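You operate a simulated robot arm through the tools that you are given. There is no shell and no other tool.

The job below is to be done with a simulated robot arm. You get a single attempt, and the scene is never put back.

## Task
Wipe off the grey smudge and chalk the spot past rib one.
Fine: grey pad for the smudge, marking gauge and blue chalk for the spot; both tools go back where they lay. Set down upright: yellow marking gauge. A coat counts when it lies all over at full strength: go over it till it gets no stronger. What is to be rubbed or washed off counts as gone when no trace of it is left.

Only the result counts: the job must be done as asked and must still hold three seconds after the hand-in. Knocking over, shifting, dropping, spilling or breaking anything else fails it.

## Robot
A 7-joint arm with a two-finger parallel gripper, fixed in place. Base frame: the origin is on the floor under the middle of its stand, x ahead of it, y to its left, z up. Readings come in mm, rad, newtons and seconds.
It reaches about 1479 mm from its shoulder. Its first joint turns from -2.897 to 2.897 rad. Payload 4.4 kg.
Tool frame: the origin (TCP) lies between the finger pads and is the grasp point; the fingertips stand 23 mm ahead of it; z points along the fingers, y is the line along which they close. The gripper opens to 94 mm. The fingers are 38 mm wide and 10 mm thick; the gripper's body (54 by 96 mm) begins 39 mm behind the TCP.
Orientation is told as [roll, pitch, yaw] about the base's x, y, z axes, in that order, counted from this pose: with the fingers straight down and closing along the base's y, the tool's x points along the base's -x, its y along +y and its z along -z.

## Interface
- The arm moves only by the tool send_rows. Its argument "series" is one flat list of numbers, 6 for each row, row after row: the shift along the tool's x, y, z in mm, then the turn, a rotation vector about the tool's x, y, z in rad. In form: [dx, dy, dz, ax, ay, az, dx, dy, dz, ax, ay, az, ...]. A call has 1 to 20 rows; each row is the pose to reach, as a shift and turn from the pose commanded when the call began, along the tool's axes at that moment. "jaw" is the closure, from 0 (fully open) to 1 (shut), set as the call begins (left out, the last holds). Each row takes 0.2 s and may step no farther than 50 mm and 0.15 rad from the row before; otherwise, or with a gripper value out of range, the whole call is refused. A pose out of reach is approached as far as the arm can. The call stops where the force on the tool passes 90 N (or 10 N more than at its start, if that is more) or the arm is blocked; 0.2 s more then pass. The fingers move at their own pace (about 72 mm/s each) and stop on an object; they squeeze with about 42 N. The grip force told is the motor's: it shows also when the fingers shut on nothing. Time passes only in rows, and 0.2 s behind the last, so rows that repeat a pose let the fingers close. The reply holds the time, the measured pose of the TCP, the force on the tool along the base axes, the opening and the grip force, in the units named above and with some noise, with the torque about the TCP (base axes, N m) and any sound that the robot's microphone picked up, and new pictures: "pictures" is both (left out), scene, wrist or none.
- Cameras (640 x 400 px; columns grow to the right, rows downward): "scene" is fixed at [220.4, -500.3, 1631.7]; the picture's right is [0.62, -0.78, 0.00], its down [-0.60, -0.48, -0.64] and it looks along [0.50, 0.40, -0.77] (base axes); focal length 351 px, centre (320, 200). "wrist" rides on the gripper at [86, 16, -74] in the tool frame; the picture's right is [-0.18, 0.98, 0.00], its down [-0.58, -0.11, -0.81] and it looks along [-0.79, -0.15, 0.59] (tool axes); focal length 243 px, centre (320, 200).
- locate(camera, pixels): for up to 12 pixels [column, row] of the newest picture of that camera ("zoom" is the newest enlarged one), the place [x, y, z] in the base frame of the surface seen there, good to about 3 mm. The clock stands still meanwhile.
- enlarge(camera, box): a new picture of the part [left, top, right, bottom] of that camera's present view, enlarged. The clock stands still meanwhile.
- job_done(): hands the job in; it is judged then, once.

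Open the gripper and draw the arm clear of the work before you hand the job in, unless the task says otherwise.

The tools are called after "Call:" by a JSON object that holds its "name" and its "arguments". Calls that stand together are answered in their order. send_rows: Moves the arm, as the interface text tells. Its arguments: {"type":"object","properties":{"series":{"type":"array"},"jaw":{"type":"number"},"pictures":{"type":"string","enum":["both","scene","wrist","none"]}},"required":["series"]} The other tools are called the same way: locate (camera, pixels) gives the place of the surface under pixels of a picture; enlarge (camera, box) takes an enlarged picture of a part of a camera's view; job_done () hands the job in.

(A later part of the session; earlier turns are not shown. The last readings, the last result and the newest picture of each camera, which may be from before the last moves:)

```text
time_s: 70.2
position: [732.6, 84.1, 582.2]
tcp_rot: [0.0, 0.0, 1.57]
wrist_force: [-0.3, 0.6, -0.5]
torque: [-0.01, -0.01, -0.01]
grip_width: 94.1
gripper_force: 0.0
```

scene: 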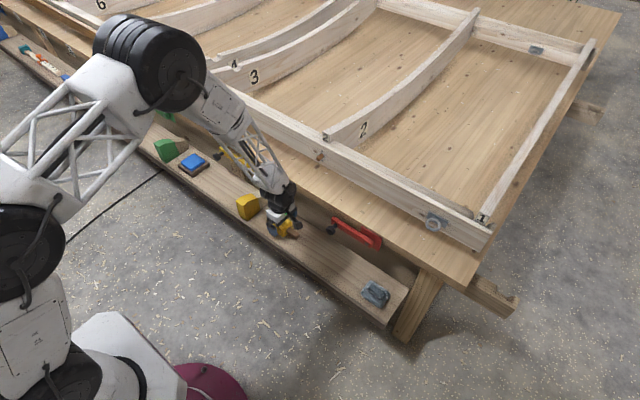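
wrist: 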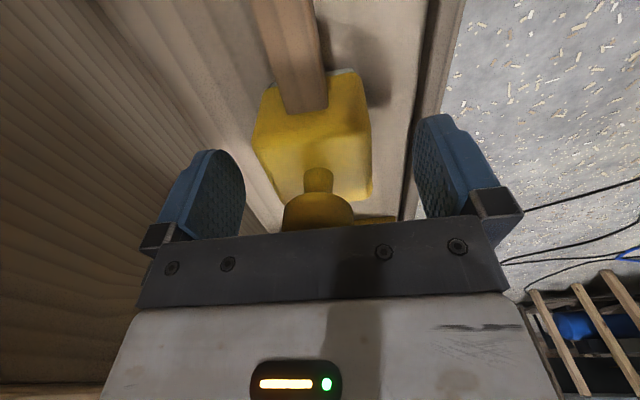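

The gauge sits between the fingers with no contact. I go 4 mm lower carefully, checking force, then close.

Call:
{"name": "send_rows", "arguments": {"series": [0, 0, 1.5, 0, 0, 0, 0, 0, 3, 0, 0, 0, 0, 0, 4, 0, 0, 0, 0, 0, 4, 0, 0, 0], "pictures": "none"}}

Call:
{"name": "enlarge", "arguments": {"camera": "wrist", "box": [220, 60, 420, 240]}}

```text
time_s: 71.2
position: [733.0, 83.8, 578.0]
tcp_rot: [-0.001, 0.0, 1.57]
wrist_force: [0.1, -0.2, -0.7]
torque: [0.01, 0.0, 0.04]
grip_width: 94.1
gripper_force: 0.1
```

```text
2.22 times, centred on (320, 150) of wrist
```

zoom: 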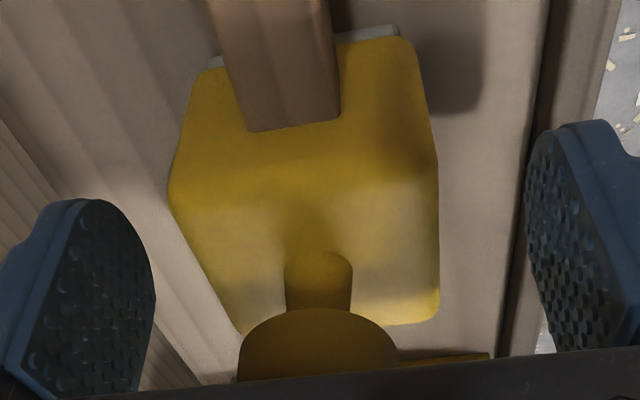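

No contact; the gauge body (with a pale sole under it) is well centred. I close the jaws on it.

Call:
{"name": "send_rows", "arguments": {"series": [0, 0, 0, 0, 0, 0, 0, 0, 0, 0, 0, 0, 0, 0, 0, 0, 0, 0, 0, 0, 0, 0, 0, 0, 0, 0, 0, 0, 0, 0], "jaw": 1, "pictures": "wrist"}}

```text
time_s: 72.4
position: [732.6, 83.3, 578.1]
tcp_rot: [-0.001, 0.0, 1.569]
wrist_force: [-0.1, -1.7, 2.4]
torque: [0.0, 0.07, 0.01]
grip_width: 55.5
gripper_force: 42.3
```

wrist: 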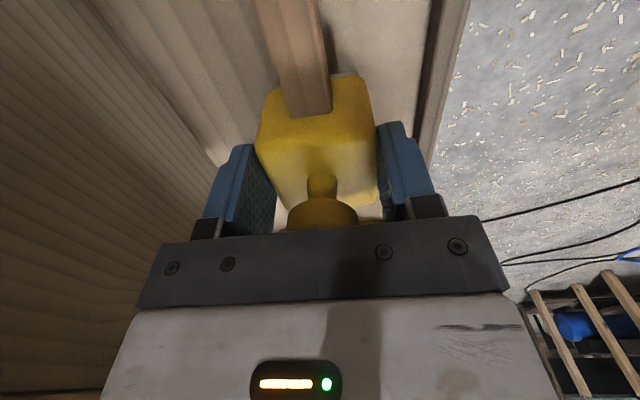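

Gripped at 55.5 mm. I lift slowly 40 mm and check that it comes along.

Call:
{"name": "send_rows", "arguments": {"series": [0, 0, -2, 0, 0, 0, 0, 0, -5, 0, 0, 0, 0, 0, -10, 0, 0, 0, 0, 0, -16, 0, 0, 0, 0, 0, -24, 0, 0, 0, 0, 0, -32, 0, 0, 0, 0, 0, -40, 0, 0, 0, 0, 0, -40, 0, 0, 0]}}

```text
time_s: 74.2
position: [732.1, 84.1, 619.1]
tcp_rot: [0.0, 0.0, 1.57]
wrist_force: [-0.4, 0.6, -1.1]
torque: [-0.01, -0.02, 0.0]
grip_width: 55.5
gripper_force: 41.7
```

scene: 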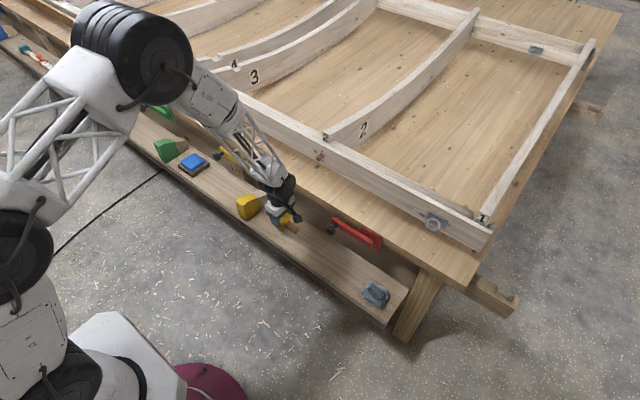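
wrist: 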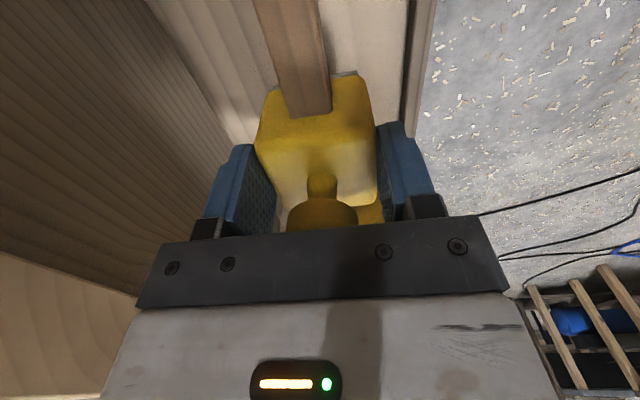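

The gauge is firmly held. I raise to z≈800 and carry it to above the blue chalk (740,632).

Call:
{"name": "send_rows", "arguments": {"series": [0, 0, -45, 0, 0, 0, 0, 0, -90, 0, 0, 0, 0, 0, -135, 0, 0, 0, 0, 0, -180, 0, 0, 0, -45, 0, -180, 0, 0, 0, -90, 0, -180, 0, 0, 0, -136, 0, -180, 0, 0, 0, -182, 0, -180, 0, 0, 0, -228, 0, -180, 0, 0, 0, -274, 0, -180, 0, 0, 0, -320, 0, -180, 0, 0, 0, -366, -2, -180, 0, 0, 0, -412, -4, -180, 0, 0, 0, -458, -6, -180, 0, 0, 0, -504, -7, -180, 0, 0, 0, -548, -8, -180, 0, 0, 0, -548, -8, -180, 0, 0, 0]}}

```text
time_s: 77.8
position: [740.6, 633.9, 799.0]
tcp_rot: [0.0, -0.001, 1.571]
wrist_force: [0.3, -0.6, -2.0]
torque: [0.02, -0.02, 0.01]
grip_width: 55.5
gripper_force: 41.7
```

scene: 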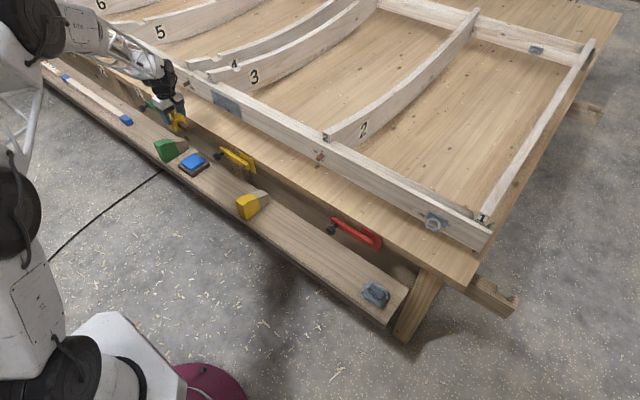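
wrist: 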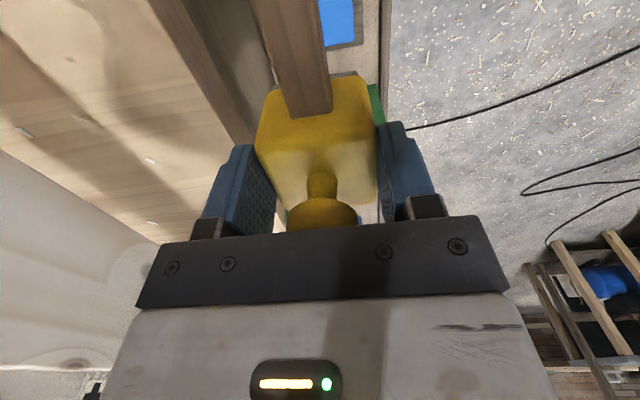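

The gauge hangs over the chalk area. I locate the blue block's corners precisely from a scene zoom.

Call:
{"name": "enlarge", "arguments": {"camera": "scene", "box": [165, 140, 225, 180]}}

Call:
{"name": "locate", "arguments": {"camera": "zoom", "pixels": [[190, 218], [305, 140], [408, 205], [285, 295], [295, 215], [240, 180], [350, 170], [230, 255], [345, 250], [285, 304], [418, 215], [180, 225]]}}

```text
10.00 times, centred on (195, 160) of scene
```

zoom: 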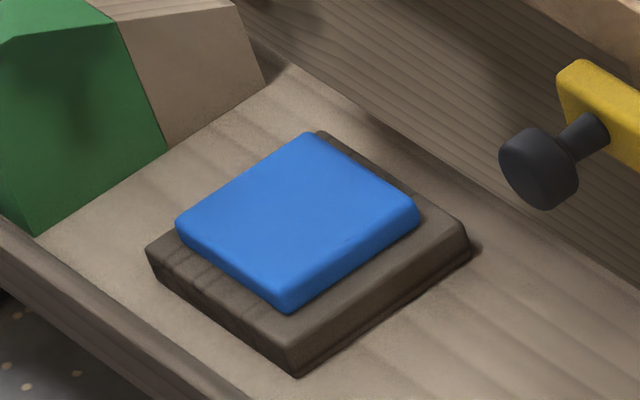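

```text
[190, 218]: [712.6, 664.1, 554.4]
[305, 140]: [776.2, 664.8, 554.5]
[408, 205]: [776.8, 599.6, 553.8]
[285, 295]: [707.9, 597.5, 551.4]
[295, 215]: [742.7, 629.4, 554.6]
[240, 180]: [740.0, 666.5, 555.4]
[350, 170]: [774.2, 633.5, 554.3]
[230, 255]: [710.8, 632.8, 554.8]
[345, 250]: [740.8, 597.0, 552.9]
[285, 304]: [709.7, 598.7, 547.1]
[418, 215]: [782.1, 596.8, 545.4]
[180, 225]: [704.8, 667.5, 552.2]
```

The blue block spans x 707–779, y 596–668, top z≈554.5. I lower the gauge over its centre (743,632) to just above contact (TCP z≈620).

Call:
{"name": "send_rows", "arguments": {"series": [2, -2.5, 40, 0, 0, 0, 2, -2.5, 80, 0, 0, 0, 2, -2.5, 120, 0, 0, 0, 2, -2.5, 150, 0, 0, 0, 2, -2.5, 168, 0, 0, 0, 2, -2.5, 176, 0, 0, 0, 2, -2.5, 178, 0, 0, 0, 2, -2.5, 178, 0, 0, 0]}}

```text
time_s: 79.6
position: [743.0, 630.1, 621.6]
tcp_rot: [0.001, 0.0, 1.569]
wrist_force: [0.6, 0.3, -1.8]
torque: [-0.03, -0.01, -0.04]
grip_width: 55.3
gripper_force: 42.1
```

scene: 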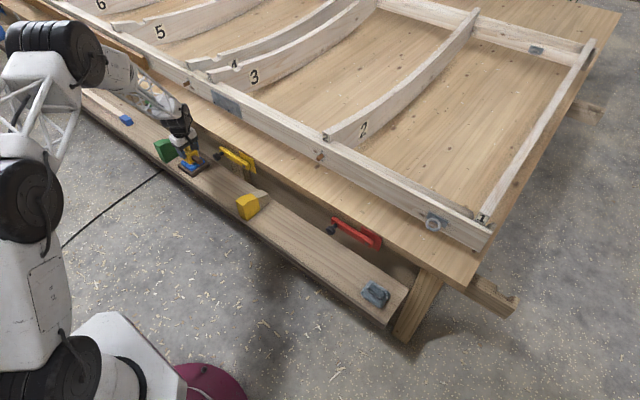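
wrist: 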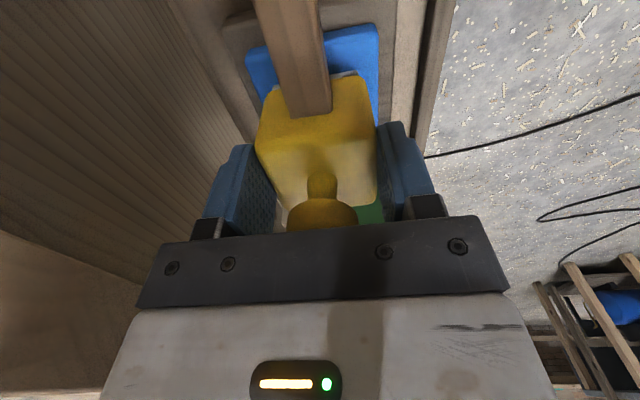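

The gauge is just above the blue chalk, centred. I step down to contact while watching force.

Call:
{"name": "send_rows", "arguments": {"series": [0, 0, 2, 0, 0, 0, 0, 0, 4, 0, 0, 0, 0, 0, 5.5, 0, 0, 0, 0, 0, 5.5, 0, 0, 0], "pictures": "none"}}

```text
time_s: 80.6
position: [744.5, 630.5, 616.1]
tcp_rot: [-0.001, 0.0, 1.569]
wrist_force: [-3.0, -3.0, 10.6]
torque: [-0.17, 0.34, 0.05]
grip_width: 55.5
gripper_force: 42.4
```

Contact at about 11 N. I press a touch more and dwell a second, then lift a little.

Call:
{"name": "send_rows", "arguments": {"series": [0, 0, 0.8, 0, 0, 0, 0, 0, 1.2, 0, 0, 0, 0, 0, 1.2, 0, 0, 0, 0, 0, 1.2, 0, 0, 0, 0, 0, 1.2, 0, 0, 0], "pictures": "none"}}

Call:
{"name": "send_rows", "arguments": {"series": [0, 0, -2, 0, 0, 0, 0, 0, -6, 0, 0, 0, 0, 0, -15, 0, 0, 0, 0, 0, -40, 0, 0, 0, 0, 0, -80, 0, 0, 0, 0, 0, -80, 0, 0, 0]}}

Call:
{"name": "enlarge", "arguments": {"camera": "scene", "box": [150, 90, 230, 180]}}

Call:
{"name": "enlarge", "arguments": {"camera": "wrist", "box": [220, 0, 420, 140]}}

```text
time_s: 81.8
position: [744.4, 631.5, 615.8]
tcp_rot: [-0.001, -0.003, 1.568]
wrist_force: [-4.8, 3.6, 37.4]
torque: [0.2, 0.17, 0.04]
grip_width: 55.4
gripper_force: 41.9
```

```text
time_s: 83.2
position: [741.4, 629.0, 693.9]
tcp_rot: [0.0, 0.0, 1.569]
wrist_force: [-0.1, -0.5, -2.5]
torque: [0.03, -0.01, -0.01]
grip_width: 55.4
gripper_force: 41.9
```

scene: 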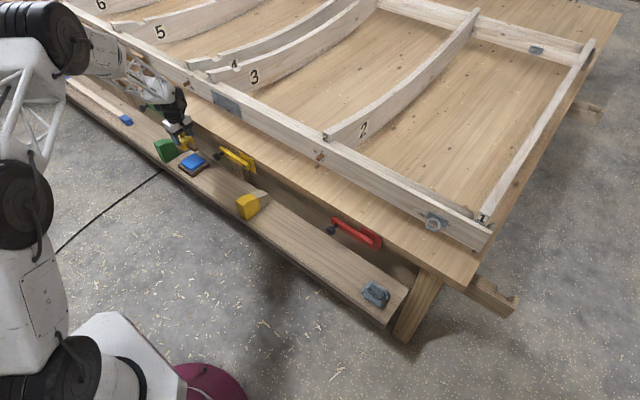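
wrist: 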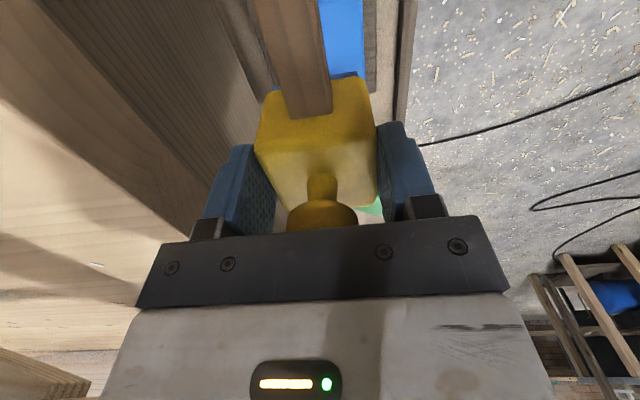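

```text
4.44 times, centred on (190, 135) of scene
```

zoom: 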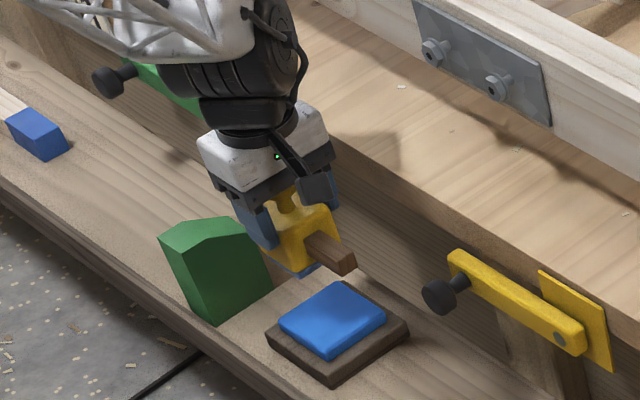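

```text
2.86 times, centred on (320, 70) of wrist
```

zoom: 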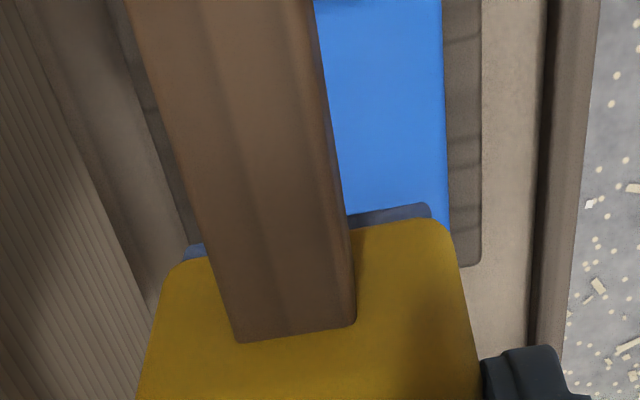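

The sole edge has turned blue — loaded — and the chalk tray didn't move. I raise the gauge to z≈1000.

Call:
{"name": "send_rows", "arguments": {"series": [0, 0, -44, 0, 0, 0, 0, 0, -88, 0, 0, 0, 0, 0, -132, 0, 0, 0, 0, 0, -176, 0, 0, 0, 0, 0, -220, 0, 0, 0, 0, 0, -264, 0, 0, 0, 0, 0, -306, 0, 0, 0], "pictures": "none"}}

Call:
{"name": "send_rows", "arguments": {"series": [45.7, -10.5, 0, 0, 0, 0, 91.4, -21, 0, 0, 0, 0, 137.1, -31.4, 0, 0, 0, 0, 182.8, -41.9, 0, 0, 0, 0, 228.5, -52.4, 0, 0, 0, 0, 274.2, -62.8, 0, 0, 0, 0, 319.9, -73.3, 0, 0, 0, 0, 365.6, -83.8, 0, 0, 0, 0, 411.4, -94.2, 0, 0, 0, 0, 457.1, -104.7, 0, 0, 0, 0, 502.8, -115.2, 0, 0, 0, 0, 548.5, -125.6, 0, 0, 0, 0, 594.2, -136.1, 0, 0, 0, 0, 639.9, -146.6, 0, 0, 0, 0, 685.6, -157, 0, 0, 0, 0, 731.3, -167.5, 0, 0, 0, 0, 777, -178, 0, 0, 0, 0, 777, -178, 0, 0, 0, 0]}}

```text
time_s: 84.8
position: [744.5, 629.3, 999.4]
tcp_rot: [0.002, 0.001, 1.569]
wrist_force: [0.2, 0.0, -2.7]
torque: [-0.01, -0.03, -0.01]
grip_width: 55.4
gripper_force: 41.9
```

```text
time_s: 88.6
position: [920.2, -149.1, 998.3]
tcp_rot: [0.0, 0.0, 1.568]
wrist_force: [-0.1, 0.8, -1.2]
torque: [-0.01, 0.03, 0.0]
grip_width: 55.5
gripper_force: 42.6
```

scene: 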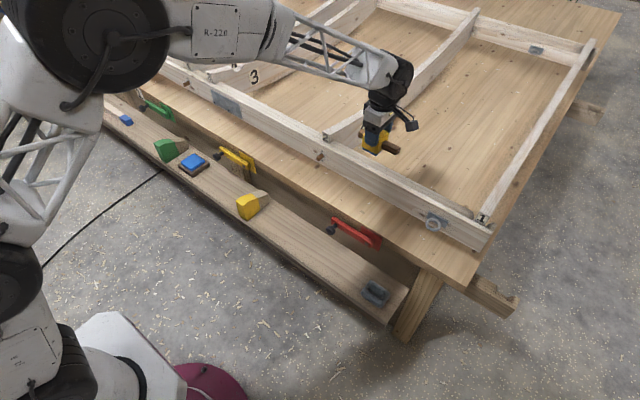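
wrist: 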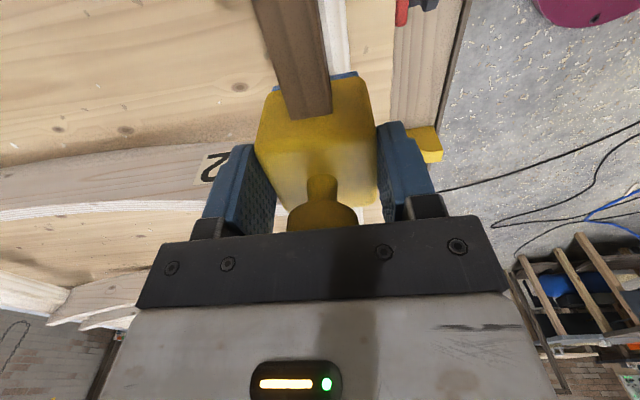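

The gauge is over the wiped place. I lower to near contact (TCP z≈936), centring on y≈−143 where the smudge lay.

Call:
{"name": "send_rows", "arguments": {"series": [-6, 0, 25, 0, 0, 0, -6, 0, 45, 0, 0, 0, -6, 0, 57, 0, 0, 0, -6, 0, 62, 0, 0, 0, -6, 0, 62, 0, 0, 0], "pictures": "none"}}

Call:
{"name": "send_rows", "arguments": {"series": [0, 0, 2, 0, 0, 0, 0, 0, 4, 0, 0, 0, 0, 0, 5, 0, 0, 0, 0, 0, 5, 0, 0, 0], "pictures": "none"}}

```text
time_s: 89.8
position: [919.9, -140.8, 936.5]
tcp_rot: [0.0, 0.0, 1.569]
wrist_force: [0.3, 0.7, -1.5]
torque: [0.01, 0.0, 0.02]
grip_width: 55.9
gripper_force: 42.0
```

```text
time_s: 90.8
position: [921.2, -141.7, 932.7]
tcp_rot: [0.0, 0.001, 1.569]
wrist_force: [-0.2, 0.1, -1.0]
torque: [0.0, 0.01, 0.03]
grip_width: 55.6
gripper_force: 42.3
```

No contact yet at 932.7; I continue down in 1 mm steps.

Call:
{"name": "send_rows", "arguments": {"series": [0, 0, 1, 0, 0, 0, 0, 0, 2, 0, 0, 0, 0, 0, 2, 0, 0, 0], "pictures": "none"}}

```text
time_s: 91.6
position: [919.5, -142.1, 933.3]
tcp_rot: [-0.002, 0.0, 1.568]
wrist_force: [-4.4, -3.8, 18.1]
torque: [-0.09, 0.53, 0.05]
grip_width: 55.3
gripper_force: 42.0
```

Contact with 18 N. I hold briefly, then lift and move aside to see the print.

Call:
{"name": "send_rows", "arguments": {"series": [0, 0, 0.5, 0, 0, 0, 0, 0, 0.5, 0, 0, 0, 0, 0, 0.5, 0, 0, 0, 0, 0, -5, 0, 0, 0, 0, 0, -30, 0, 0, 0, 0, 0, -70, 0, 0, 0, -40, 20, -80, 0, 0, 0, -80, 40, -80, 0, 0, 0, -120, 60, -80, 0, 0, 0, -160, 80, -80, 0, 0, 0, -160, 80, -80, 0, 0, 0]}}

Call:
{"name": "enlarge", "arguments": {"camera": "scene", "box": [330, 130, 430, 200]}}

Call:
{"name": "enlarge", "arguments": {"camera": "scene", "box": [280, 80, 360, 150]}}

```text
time_s: 94.0
position: [842.4, 17.9, 1012.3]
tcp_rot: [-0.002, -0.001, 1.569]
wrist_force: [0.7, -0.5, -1.3]
torque: [-0.04, 0.02, 0.01]
grip_width: 55.7
gripper_force: 41.7
```

scene: 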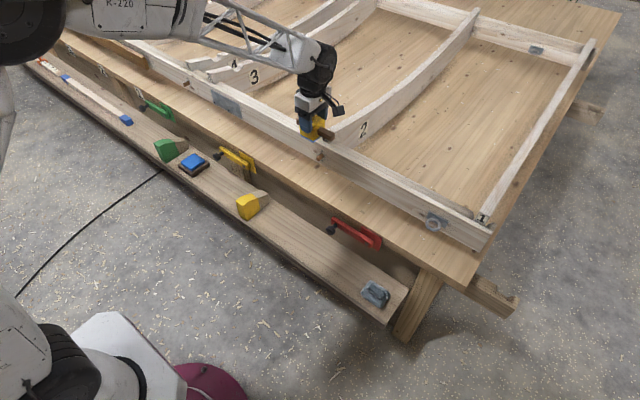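
wrist: 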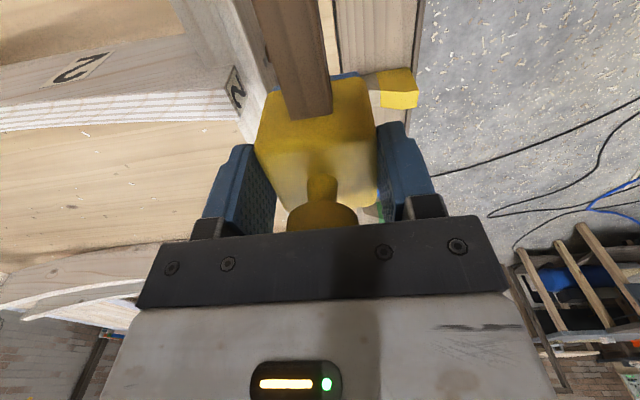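

```text
5.71 times, centred on (380, 165) of scene
```

zoom: 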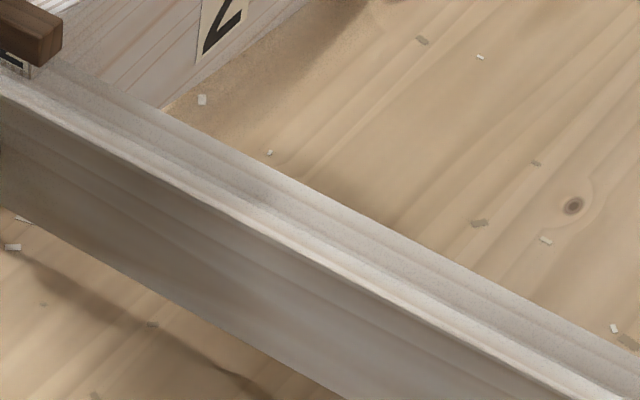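

```text
5.71 times, centred on (320, 115) of scene
```

zoom: 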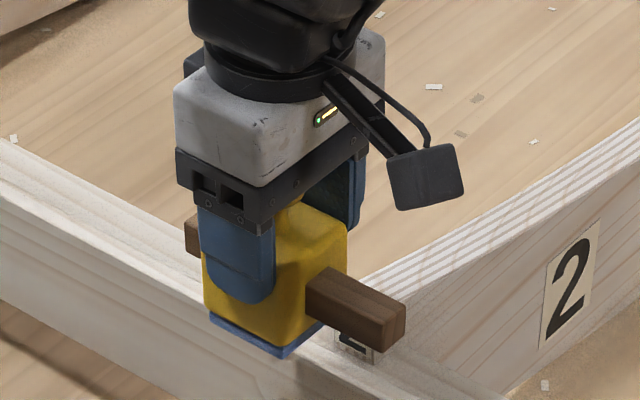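

No blue print is left after pure pressing; the sole is still blue. Transfer may need rubbing, so I return to the place and rub with light strokes.

Call:
{"name": "send_rows", "arguments": {"series": [40, -20, 0, 0, 0, 0, 80, -40, 0, 0, 0, 0, 120, -60, 0, 0, 0, 0, 160, -80, 0, 0, 0, 0, 160, -80, 30, 0, 0, 0, 160, -80, 60, 0, 0, 0, 160, -80, 75, 0, 0, 0, 160, -80, 75, 0, 0, 0], "pictures": "none"}}

Call:
{"name": "send_rows", "arguments": {"series": [0, 0, 2, 0, 0, 0, 0, 0, 3.5, 0, 0, 0, 0, 0, 4.5, 0, 0, 0, 0, 0, 4.5, 0, 0, 0], "pictures": "none"}}

```text
time_s: 95.8
position: [920.7, -141.6, 935.2]
tcp_rot: [0.001, 0.001, 1.567]
wrist_force: [-0.1, -0.6, -1.1]
torque: [-0.04, 0.0, -0.01]
grip_width: 55.7
gripper_force: 42.0
```

```text
time_s: 96.8
position: [921.1, -140.5, 933.0]
tcp_rot: [-0.003, 0.0, 1.569]
wrist_force: [-3.2, -0.6, 8.4]
torque: [0.1, 0.01, -0.01]
grip_width: 55.3
gripper_force: 42.0
```

Contact about 9 N. I press a little more and rub ±12 mm along y.

Call:
{"name": "send_rows", "arguments": {"series": [0, 0, 1, 0, 0, 0, 5, 0, 1, 0, 0, 0, 10, 0, 1, 0, 0, 0, 5, 0, 1, 0, 0, 0, 0, 0, 1, 0, 0, 0, -5, 0, 1, 0, 0, 0, -10, 0, 1, 0, 0, 0, -5, 0, 1, 0, 0, 0, 0, 0, 1, 0, 0, 0, 0, 0, -5, 0, 0, 0, 0, 0, -30, 0, 0, 0, 0, 0, -70, 0, 0, 0, -40, 20, -80, 0, 0, 0, -80, 40, -80, 0, 0, 0, -120, 60, -80, 0, 0, 0, -160, 80, -80, 0, 0, 0, -160, 80, -80, 0, 0, 0]}}

Call:
{"name": "enlarge", "arguments": {"camera": "scene", "box": [330, 130, 430, 200]}}

Call:
{"name": "enlarge", "arguments": {"camera": "scene", "box": [280, 80, 360, 150]}}

```text
time_s: 100.4
position: [840.5, 17.6, 1011.9]
tcp_rot: [0.001, 0.0, 1.569]
wrist_force: [-0.9, 0.1, -0.5]
torque: [-0.01, -0.02, -0.01]
grip_width: 55.6
gripper_force: 41.8
```

scene: 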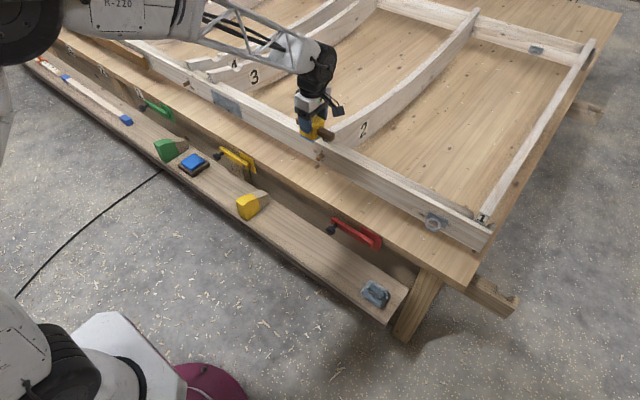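
wrist: 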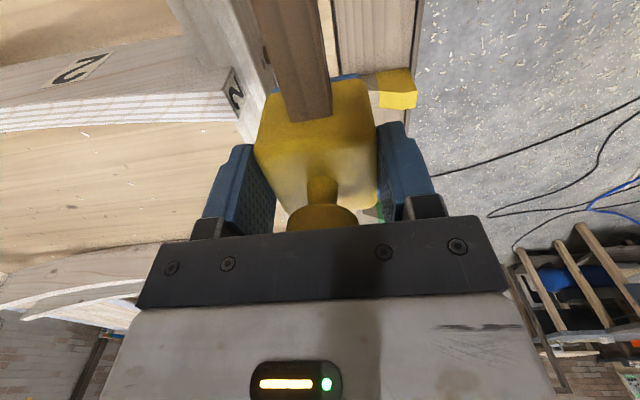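

```text
5.71 times, centred on (380, 165) of scene
```

zoom: 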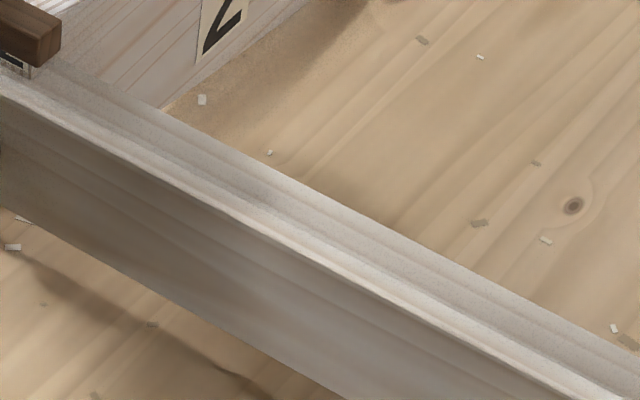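

```text
5.71 times, centred on (320, 115) of scene
```

zoom: 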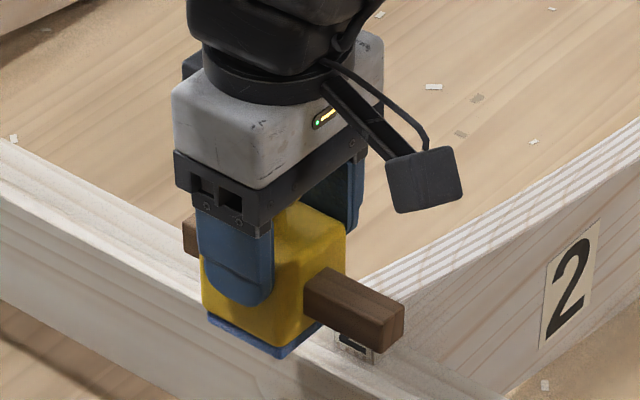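

Still no print at the smudge place, so the spot must be elsewhere past rib one. I search the surroundings of rib one at high zoom.

Call:
{"name": "enlarge", "arguments": {"camera": "scene", "box": [390, 190, 450, 235]}}

Call:
{"name": "enlarge", "arguments": {"camera": "scene", "box": [440, 215, 520, 290]}}

Call:
{"name": "enlarge", "arguments": {"camera": "scene", "box": [480, 140, 560, 220]}}

Call:
{"name": "enlarge", "arguments": {"camera": "scene", "box": [530, 60, 610, 140]}}

Call:
{"name": "enlarge", "arguments": {"camera": "scene", "box": [440, 120, 520, 190]}}

Call:
{"name": "enlarge", "arguments": {"camera": "scene", "box": [540, 20, 620, 80]}}

```text
8.89 times, centred on (420, 212) of scene
```

zoom: 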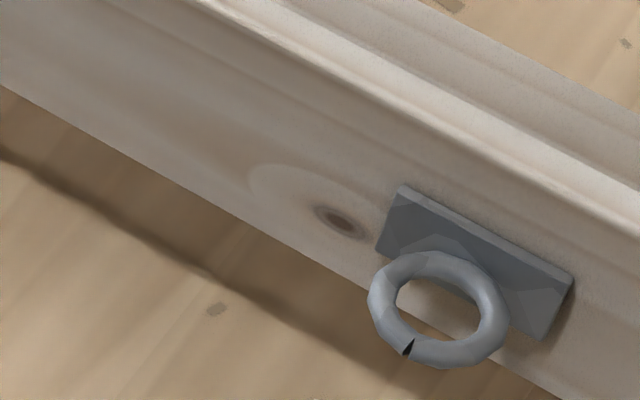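

```text
5.33 times, centred on (480, 252) of scene
```

zoom: 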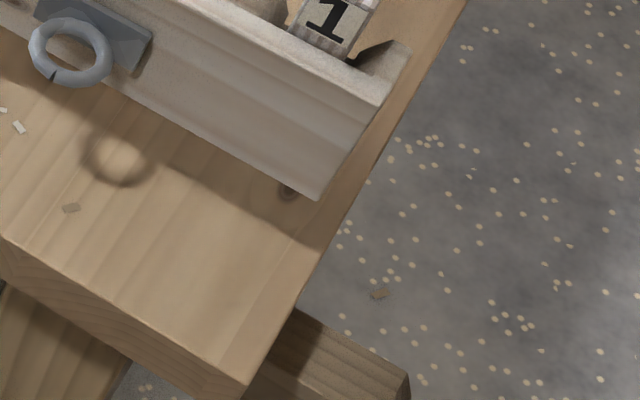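

```text
5.00 times, centred on (520, 180) of scene
```

zoom: 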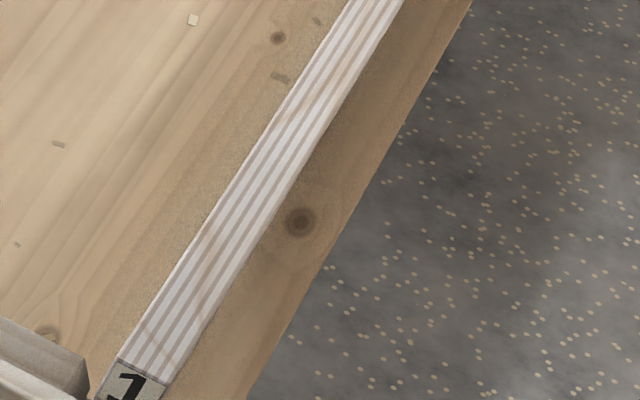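

```text
5.00 times, centred on (570, 100) of scene
```

zoom: 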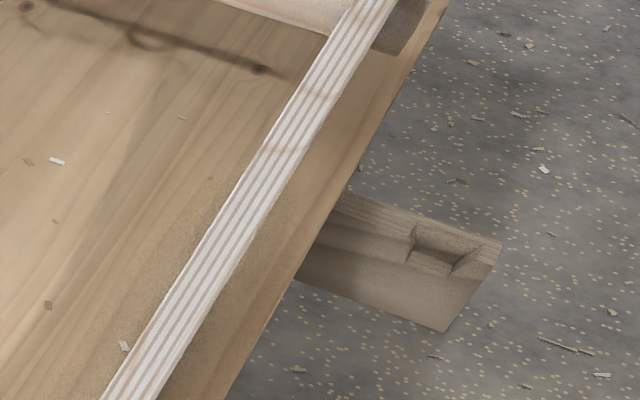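

```text
5.71 times, centred on (480, 155) of scene
```

zoom: 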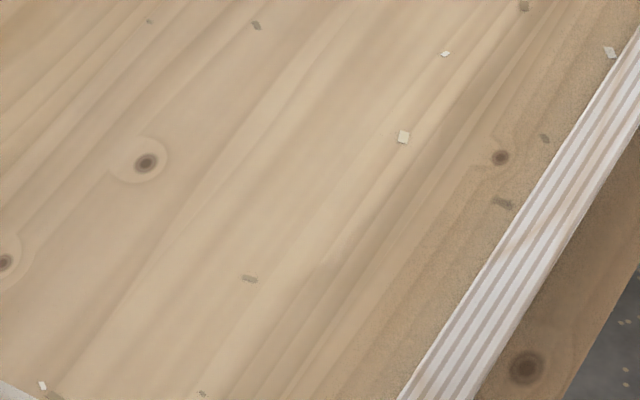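

```text
6.67 times, centred on (580, 50) of scene
```

zoom: 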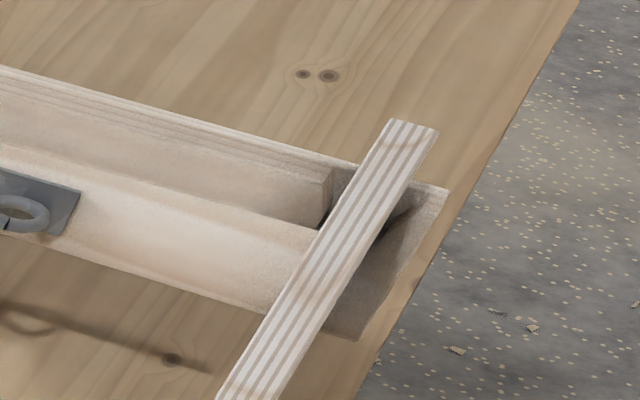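

No marked spot is visible anywhere near rib one. I'll test systematically: rub the loaded sole more firmly at the wiped place, then sweep along the stringer top toward rib one and see where the blue takes.

Call:
{"name": "send_rows", "arguments": {"series": [40, -20, 0, 0, 0, 0, 80, -40, 0, 0, 0, 0, 120, -60, 0, 0, 0, 0, 160, -80, 0, 0, 0, 0, 160, -80, 30, 0, 0, 0, 160, -80, 60, 0, 0, 0, 160, -80, 77, 0, 0, 0, 160, -80, 77, 0, 0, 0], "pictures": "none"}}

Call:
{"name": "send_rows", "arguments": {"series": [0, 0, 1, 0, 0, 0, 0, 0, 2, 0, 0, 0, 0, 0, 3, 0, 0, 0, 0, 0, 3, 0, 0, 0], "pictures": "none"}}

```text
time_s: 102.2
position: [920.8, -140.5, 935.2]
tcp_rot: [0.001, 0.0, 1.568]
wrist_force: [-0.6, -0.6, -1.1]
torque: [-0.01, 0.0, 0.01]
grip_width: 55.7
gripper_force: 42.0
```

```text
time_s: 103.2
position: [921.1, -141.1, 930.8]
tcp_rot: [0.0, 0.001, 1.57]
wrist_force: [0.1, -0.1, -1.3]
torque: [-0.01, 0.01, -0.03]
grip_width: 55.4
gripper_force: 42.4
```

Not touching yet; I continue down to a firmer contact.

Call:
{"name": "send_rows", "arguments": {"series": [0, 0, 1, 0, 0, 0, 0, 0, 2, 0, 0, 0, 0, 0, 3, 0, 0, 0, 0, 0, 3, 0, 0, 0], "pictures": "none"}}

```text
time_s: 104.2
position: [922.2, -142.3, 930.6]
tcp_rot: [-0.003, 0.001, 1.569]
wrist_force: [-10.0, 1.7, 32.7]
torque: [-0.02, 0.5, 0.0]
grip_width: 55.6
gripper_force: 41.9
```

Firm contact of 33 N. I rub here several strokes and then sweep gradually toward rib one.

Call:
{"name": "send_rows", "arguments": {"series": [6, 0, 0, 0, 0, 0, 12, 0, 0, 0, 0, 0, 6, 0, 0, 0, 0, 0, 0, 0, 0, 0, 0, 0, -6, 0, 0, 0, 0, 0, -12, 0, 0, 0, 0, 0, -6, 0, 0, 0, 0, 0, 0, 0, 0, 0, 0, 0, 10, 0, 0, 0, 0, 0, 20, 0, 0, 0, 0, 0, 30, 0, 0, 0, 0, 0, 40, 0, 0, 0, 0, 0, 50, 0, 0, 0, 0, 0, 60, 0, 0, 0, 0, 0, 70, 0, 0, 0, 0, 0, 80, 0, 0, 0, 0, 0, 90, 0, 0, 0, 0, 0, 100, 0, 0, 0, 0, 0, 110, 0, 0, 0, 0, 0, 120, 0, 0, 0, 0, 0]}}

Call:
{"name": "enlarge", "arguments": {"camera": "scene", "box": [330, 130, 450, 215]}}

```text
time_s: 108.4
position: [919.1, -261.1, 927.8]
tcp_rot: [0.0, 0.001, 1.569]
wrist_force: [-1.6, 3.3, 6.3]
torque: [0.03, -0.01, 0.04]
grip_width: 55.3
gripper_force: 42.6
```

scene: 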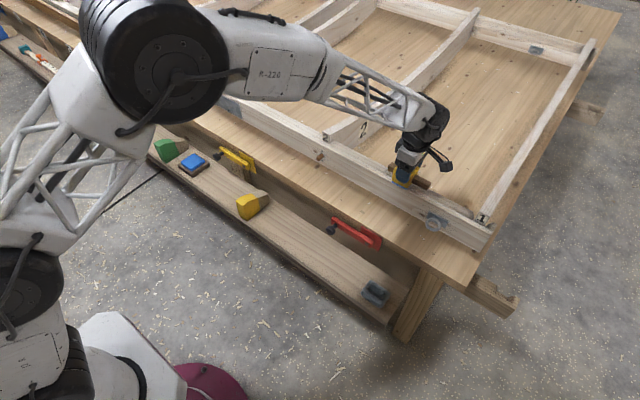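
wrist: 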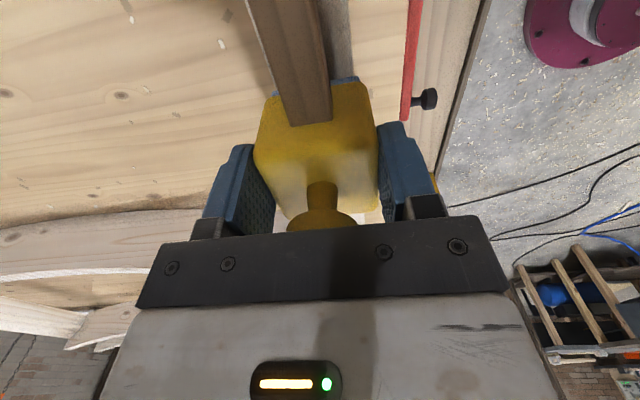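

```text
4.71 times, centred on (390, 172) of scene
```

zoom: 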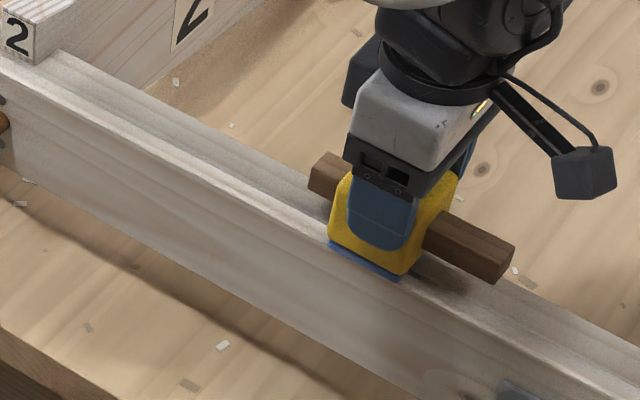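

No blue from y≈−140 to −240. I continue the sweep toward rib one with slightly more depth.

Call:
{"name": "send_rows", "arguments": {"series": [0, 0, 0.8, 0, 0, 0, 8, 0, 0.8, 0, 0, 0, 16, 0, 0.8, 0, 0, 0, 24, 0, 0.8, 0, 0, 0, 32, 0, 0.8, 0, 0, 0, 40, 0, 0.8, 0, 0, 0, 48, 0, 0.8, 0, 0, 0, 56, 0, 0.8, 0, 0, 0, 64, 0, 0.8, 0, 0, 0, 72, 0, 0.8, 0, 0, 0, 80, 0, 0.8, 0, 0, 0, 88, 0, 0.8, 0, 0, 0, 96, 0, 0.8, 0, 0, 0, 104, 0, 0.8, 0, 0, 0, 112, 0, 0.8, 0, 0, 0, 120, 0, 0.8, 0, 0, 0, 128, 0, 0.8, 0, 0, 0, 134, 0, 0.8, 0, 0, 0]}}

Call:
{"name": "enlarge", "arguments": {"camera": "scene", "box": [350, 140, 490, 240]}}

```text
time_s: 112.2
position: [920.4, -394.7, 928.8]
tcp_rot: [-0.001, 0.001, 1.569]
wrist_force: [-0.2, 13.5, 33.1]
torque: [0.26, 0.02, -0.03]
grip_width: 55.5
gripper_force: 41.9
```

scene: 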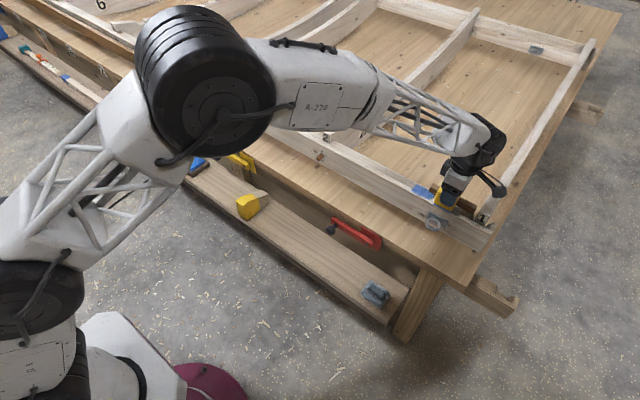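
wrist: 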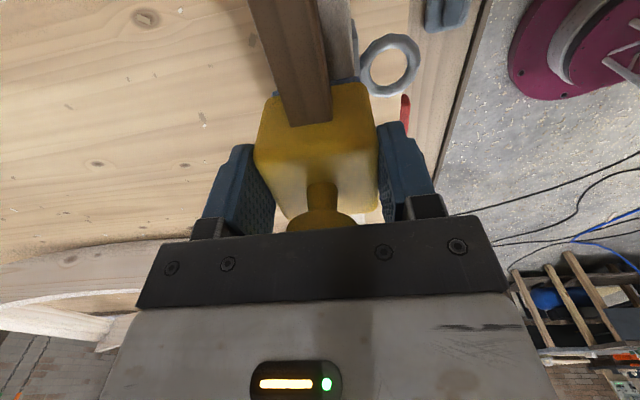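

```text
4.00 times, centred on (420, 190) of scene
```

zoom: 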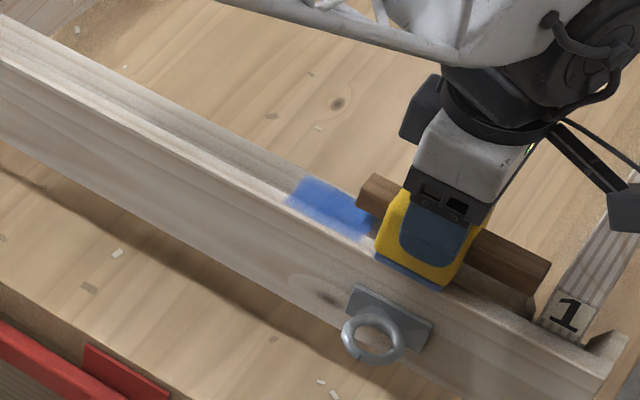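

Blue has taken: a spot shows at zoom (285–375, 180–235), i.e. on the stringer near y≈−330. I lift and move toward +y to see the whole spot.

Call:
{"name": "send_rows", "arguments": {"series": [0, 0, -5, 0, 0, 0, 0, 0, -30, 0, 0, 0, 0, 0, -70, 0, 0, 0, -45, 10, -90, 0, 0, 0, -90, 20, -90, 0, 0, 0, -135, 30, -90, 0, 0, 0, -180, 40, -90, 0, 0, 0, -220, 50, -90, 0, 0, 0, -220, 50, -90, 0, 0, 0]}}

Call:
{"name": "enlarge", "arguments": {"camera": "scene", "box": [390, 160, 470, 220]}}

Call:
{"name": "locate", "arguments": {"camera": "zoom", "pixels": [[100, 100], [150, 130], [200, 160], [250, 190], [300, 220], [350, 250]]}}

Call:
{"name": "enlarge", "arguments": {"camera": "scene", "box": [320, 80, 420, 170]}}

```text
refused: row 4 steps farther than a row can; nothing moved
```

```text
6.67 times, centred on (430, 190) of scene
```

zoom: 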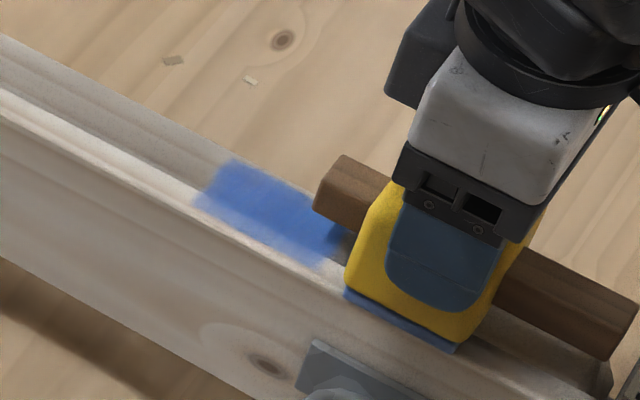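

```text
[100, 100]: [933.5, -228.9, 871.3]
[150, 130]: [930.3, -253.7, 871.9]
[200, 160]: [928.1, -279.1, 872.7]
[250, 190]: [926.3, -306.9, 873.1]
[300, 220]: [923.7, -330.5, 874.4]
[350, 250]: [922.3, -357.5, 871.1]
```

```text
4.44 times, centred on (370, 125) of scene
```

zoom: 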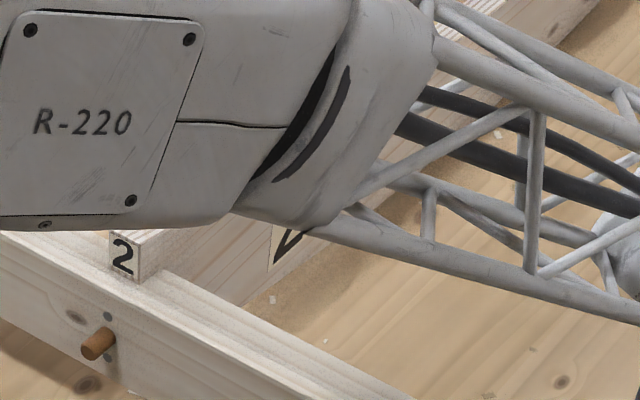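

The move was refused (step too long) so the arm still rests; the blue spot spans about y −285…−345. I redo the lift with legal steps.

Call:
{"name": "send_rows", "arguments": {"series": [0, 0, -5, 0, 0, 0, 0, 0, -30, 0, 0, 0, 0, 0, -70, 0, 0, 0, 0, 0, -90, 0, 0, 0, -45, 10, -90, 0, 0, 0, -90, 20, -90, 0, 0, 0, -135, 30, -90, 0, 0, 0, -180, 40, -90, 0, 0, 0, -220, 50, -90, 0, 0, 0, -220, 50, -90, 0, 0, 0]}}

Call:
{"name": "enlarge", "arguments": {"camera": "scene", "box": [390, 160, 470, 220]}}

Call:
{"name": "locate", "arguments": {"camera": "zoom", "pixels": [[195, 200], [230, 160], [345, 230], [320, 265], [270, 210], [210, 175], [335, 250], [250, 240], [290, 190], [360, 240]]}}

Call:
{"name": "enlarge", "arguments": {"camera": "scene", "box": [330, 90, 430, 180]}}

```text
time_s: 114.4
position: [870.4, -173.0, 1019.0]
tcp_rot: [-0.001, -0.001, 1.568]
wrist_force: [-0.1, 0.0, -0.4]
torque: [-0.03, 0.01, 0.02]
grip_width: 55.6
gripper_force: 42.3
```

scene: 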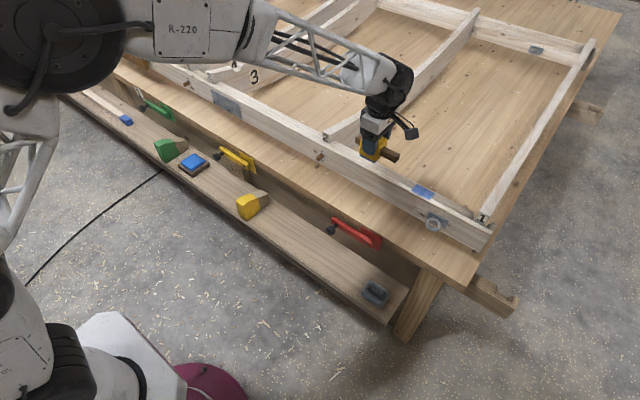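
wrist: 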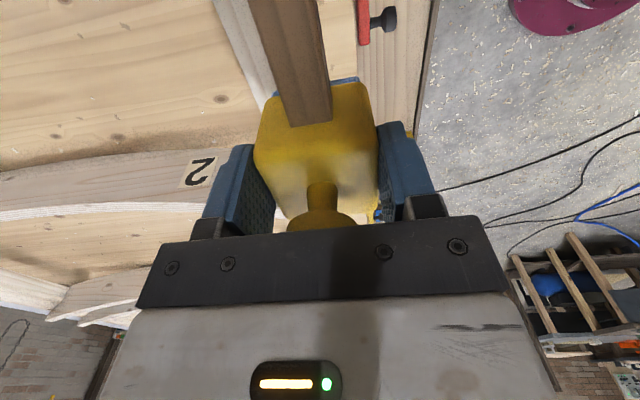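

```text
6.67 times, centred on (430, 190) of scene
```

zoom: 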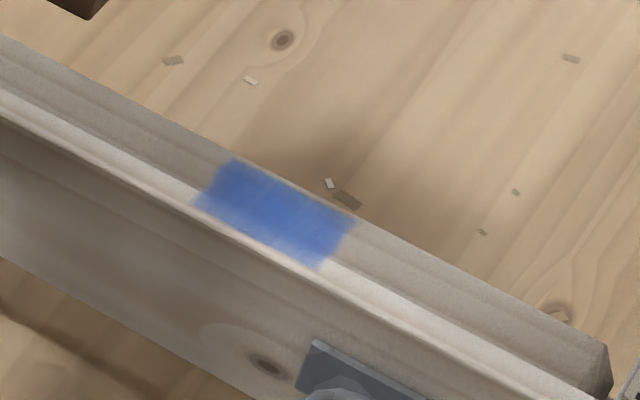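

```text
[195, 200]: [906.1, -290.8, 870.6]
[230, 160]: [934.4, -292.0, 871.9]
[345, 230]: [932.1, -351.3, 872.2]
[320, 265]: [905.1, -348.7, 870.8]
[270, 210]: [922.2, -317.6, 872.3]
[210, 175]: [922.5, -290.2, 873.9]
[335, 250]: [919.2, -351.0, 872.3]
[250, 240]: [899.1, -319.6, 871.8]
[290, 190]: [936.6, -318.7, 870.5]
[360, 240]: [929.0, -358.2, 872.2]
```

```text
4.44 times, centred on (380, 135) of scene
```

zoom: 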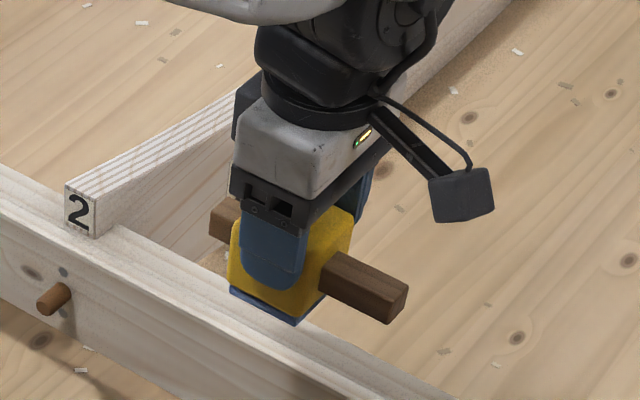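

The spot is now visible: a rectangle about x 903–938, y −288…−352, centre (920,−320). I go back and rub over it repeatedly to bring it to full strength.

Call:
{"name": "send_rows", "arguments": {"series": [40, -14, 0, 0, 0, 0, 80, -28, 0, 0, 0, 0, 120, -42, 0, 0, 0, 0, 147, -50, 0, 0, 0, 0, 147, -50, 40, 0, 0, 0, 147, -50, 70, 0, 0, 0, 147, -50, 84, 0, 0, 0, 147, -50, 84, 0, 0, 0], "pictures": "none"}}

Call:
{"name": "send_rows", "arguments": {"series": [0, 0, 2, 0, 0, 0, 0, 0, 4, 0, 0, 0, 0, 0, 5, 0, 0, 0, 0, 0, 5, 0, 0, 0], "pictures": "none"}}

```text
time_s: 116.2
position: [920.8, -323.4, 933.1]
tcp_rot: [-0.002, 0.0, 1.569]
wrist_force: [-0.2, -0.1, -0.8]
torque: [-0.01, 0.01, -0.01]
grip_width: 55.8
gripper_force: 41.8
```

```text
time_s: 117.2
position: [922.1, -323.4, 928.0]
tcp_rot: [0.002, 0.001, 1.57]
wrist_force: [0.4, 1.1, -1.9]
torque: [0.0, 0.0, -0.01]
grip_width: 55.8
gripper_force: 42.2
```

Not yet in contact at 928; stepping further down.

Call:
{"name": "send_rows", "arguments": {"series": [0, 0, 1, 0, 0, 0, 0, 0, 2, 0, 0, 0, 0, 0, 2.5, 0, 0, 0, 0, 0, 2.5, 0, 0, 0], "pictures": "none"}}

```text
time_s: 118.2
position: [921.3, -323.2, 926.7]
tcp_rot: [-0.002, 0.0, 1.568]
wrist_force: [-0.2, -0.2, 16.6]
torque: [-0.35, 0.18, -0.02]
grip_width: 55.5
gripper_force: 42.2
```

Contact 17 N. I rub back and forth ±18 mm along y with small x offsets.

Call:
{"name": "send_rows", "arguments": {"series": [6, 0, 0.5, 0, 0, 0, 12, 0, 0.5, 0, 0, 0, 18, 0, 0.5, 0, 0, 0, 12, 2, 0.5, 0, 0, 0, 6, 2, 0.5, 0, 0, 0, 0, 2, 0.5, 0, 0, 0, -6, 2, 0.5, 0, 0, 0, -12, 2, 0.5, 0, 0, 0, -20, 2, 0.5, 0, 0, 0, -20, -2, 0.5, 0, 0, 0, -12, -2, 0.5, 0, 0, 0, -6, -2, 0.5, 0, 0, 0, 0, -2, 0.5, 0, 0, 0, 6, -2, 0.5, 0, 0, 0, 12, -2, 0.5, 0, 0, 0, 18, -2, 0.5, 0, 0, 0, 12, 0, 0.5, 0, 0, 0, 4, 0, 0.5, 0, 0, 0, -4, 0, 0.5, 0, 0, 0, -12, 0, 0.5, 0, 0, 0], "pictures": "none"}}

Call:
{"name": "send_rows", "arguments": {"series": [8, 0, 0, 0, 0, 0, 16, 0, 0, 0, 0, 0, 24, 0, 0, 0, 0, 0, 16, 0, 0, 0, 0, 0, 8, 0, 0, 0, 0, 0, 0, 0, 0, 0, 0, 0, -8, 0, 0, 0, 0, 0, 0, 0, 0, 0, 0, 0, 8, 0, 0, 0, 0, 0, 16, 0, 0, 0, 0, 0, 8, 0, 0, 0, 0, 0, 0, 0, 0, 0, 0, 0, 0, 0, -6, 0, 0, 0, 0, 0, -40, 0, 0, 0, 0, 0, -85, 0, 0, 0, -40, 10, -90, 0, 0, 0, -85, 20, -90, 0, 0, 0, -130, 30, -90, 0, 0, 0, -150, 40, -90, 0, 0, 0]}}

Call:
{"name": "enlarge", "arguments": {"camera": "scene", "box": [390, 160, 470, 220]}}

Call:
{"name": "enlarge", "arguments": {"camera": "scene", "box": [330, 90, 430, 180]}}

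```text
time_s: 122.4
position: [919.8, -311.1, 926.4]
tcp_rot: [0.0, -0.001, 1.57]
wrist_force: [1.2, -8.1, 20.2]
torque: [-0.49, -0.21, -0.04]
grip_width: 55.7
gripper_force: 42.1
```

```text
time_s: 126.4
position: [881.6, -160.8, 1014.2]
tcp_rot: [0.0, -0.001, 1.571]
wrist_force: [-0.6, -0.1, -1.2]
torque: [-0.01, -0.04, -0.03]
grip_width: 55.5
gripper_force: 41.5
```

scene: 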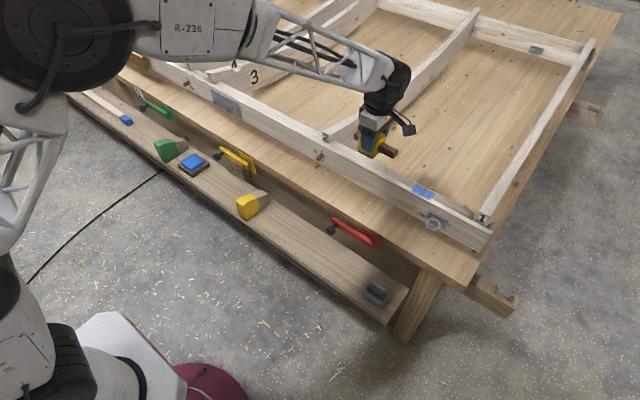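
wrist: 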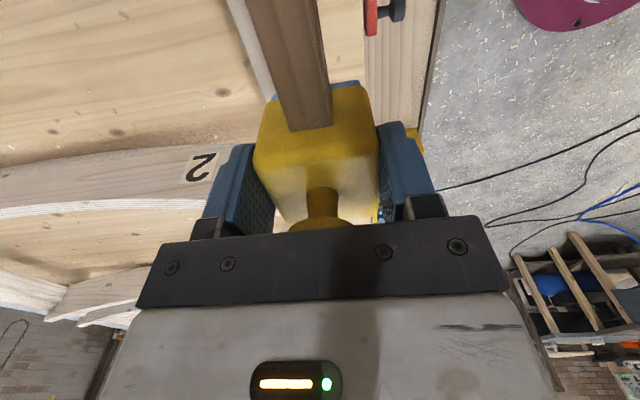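

```text
6.67 times, centred on (430, 190) of scene
```

zoom: 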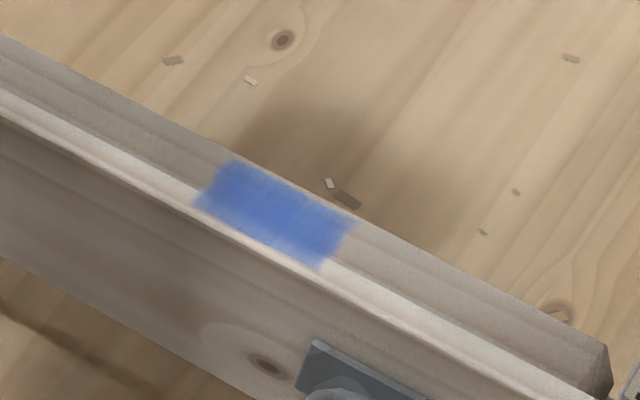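

```text
4.44 times, centred on (380, 135) of scene
```

zoom: 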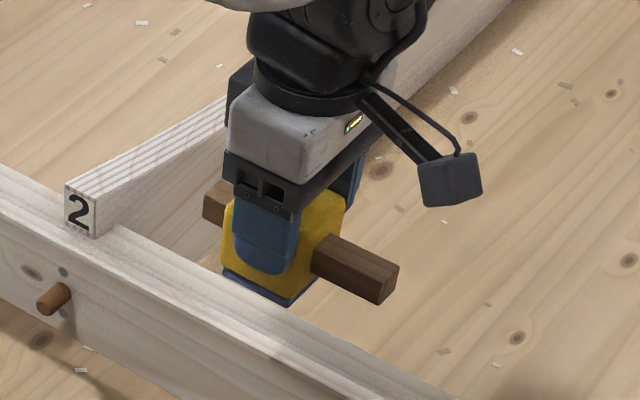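

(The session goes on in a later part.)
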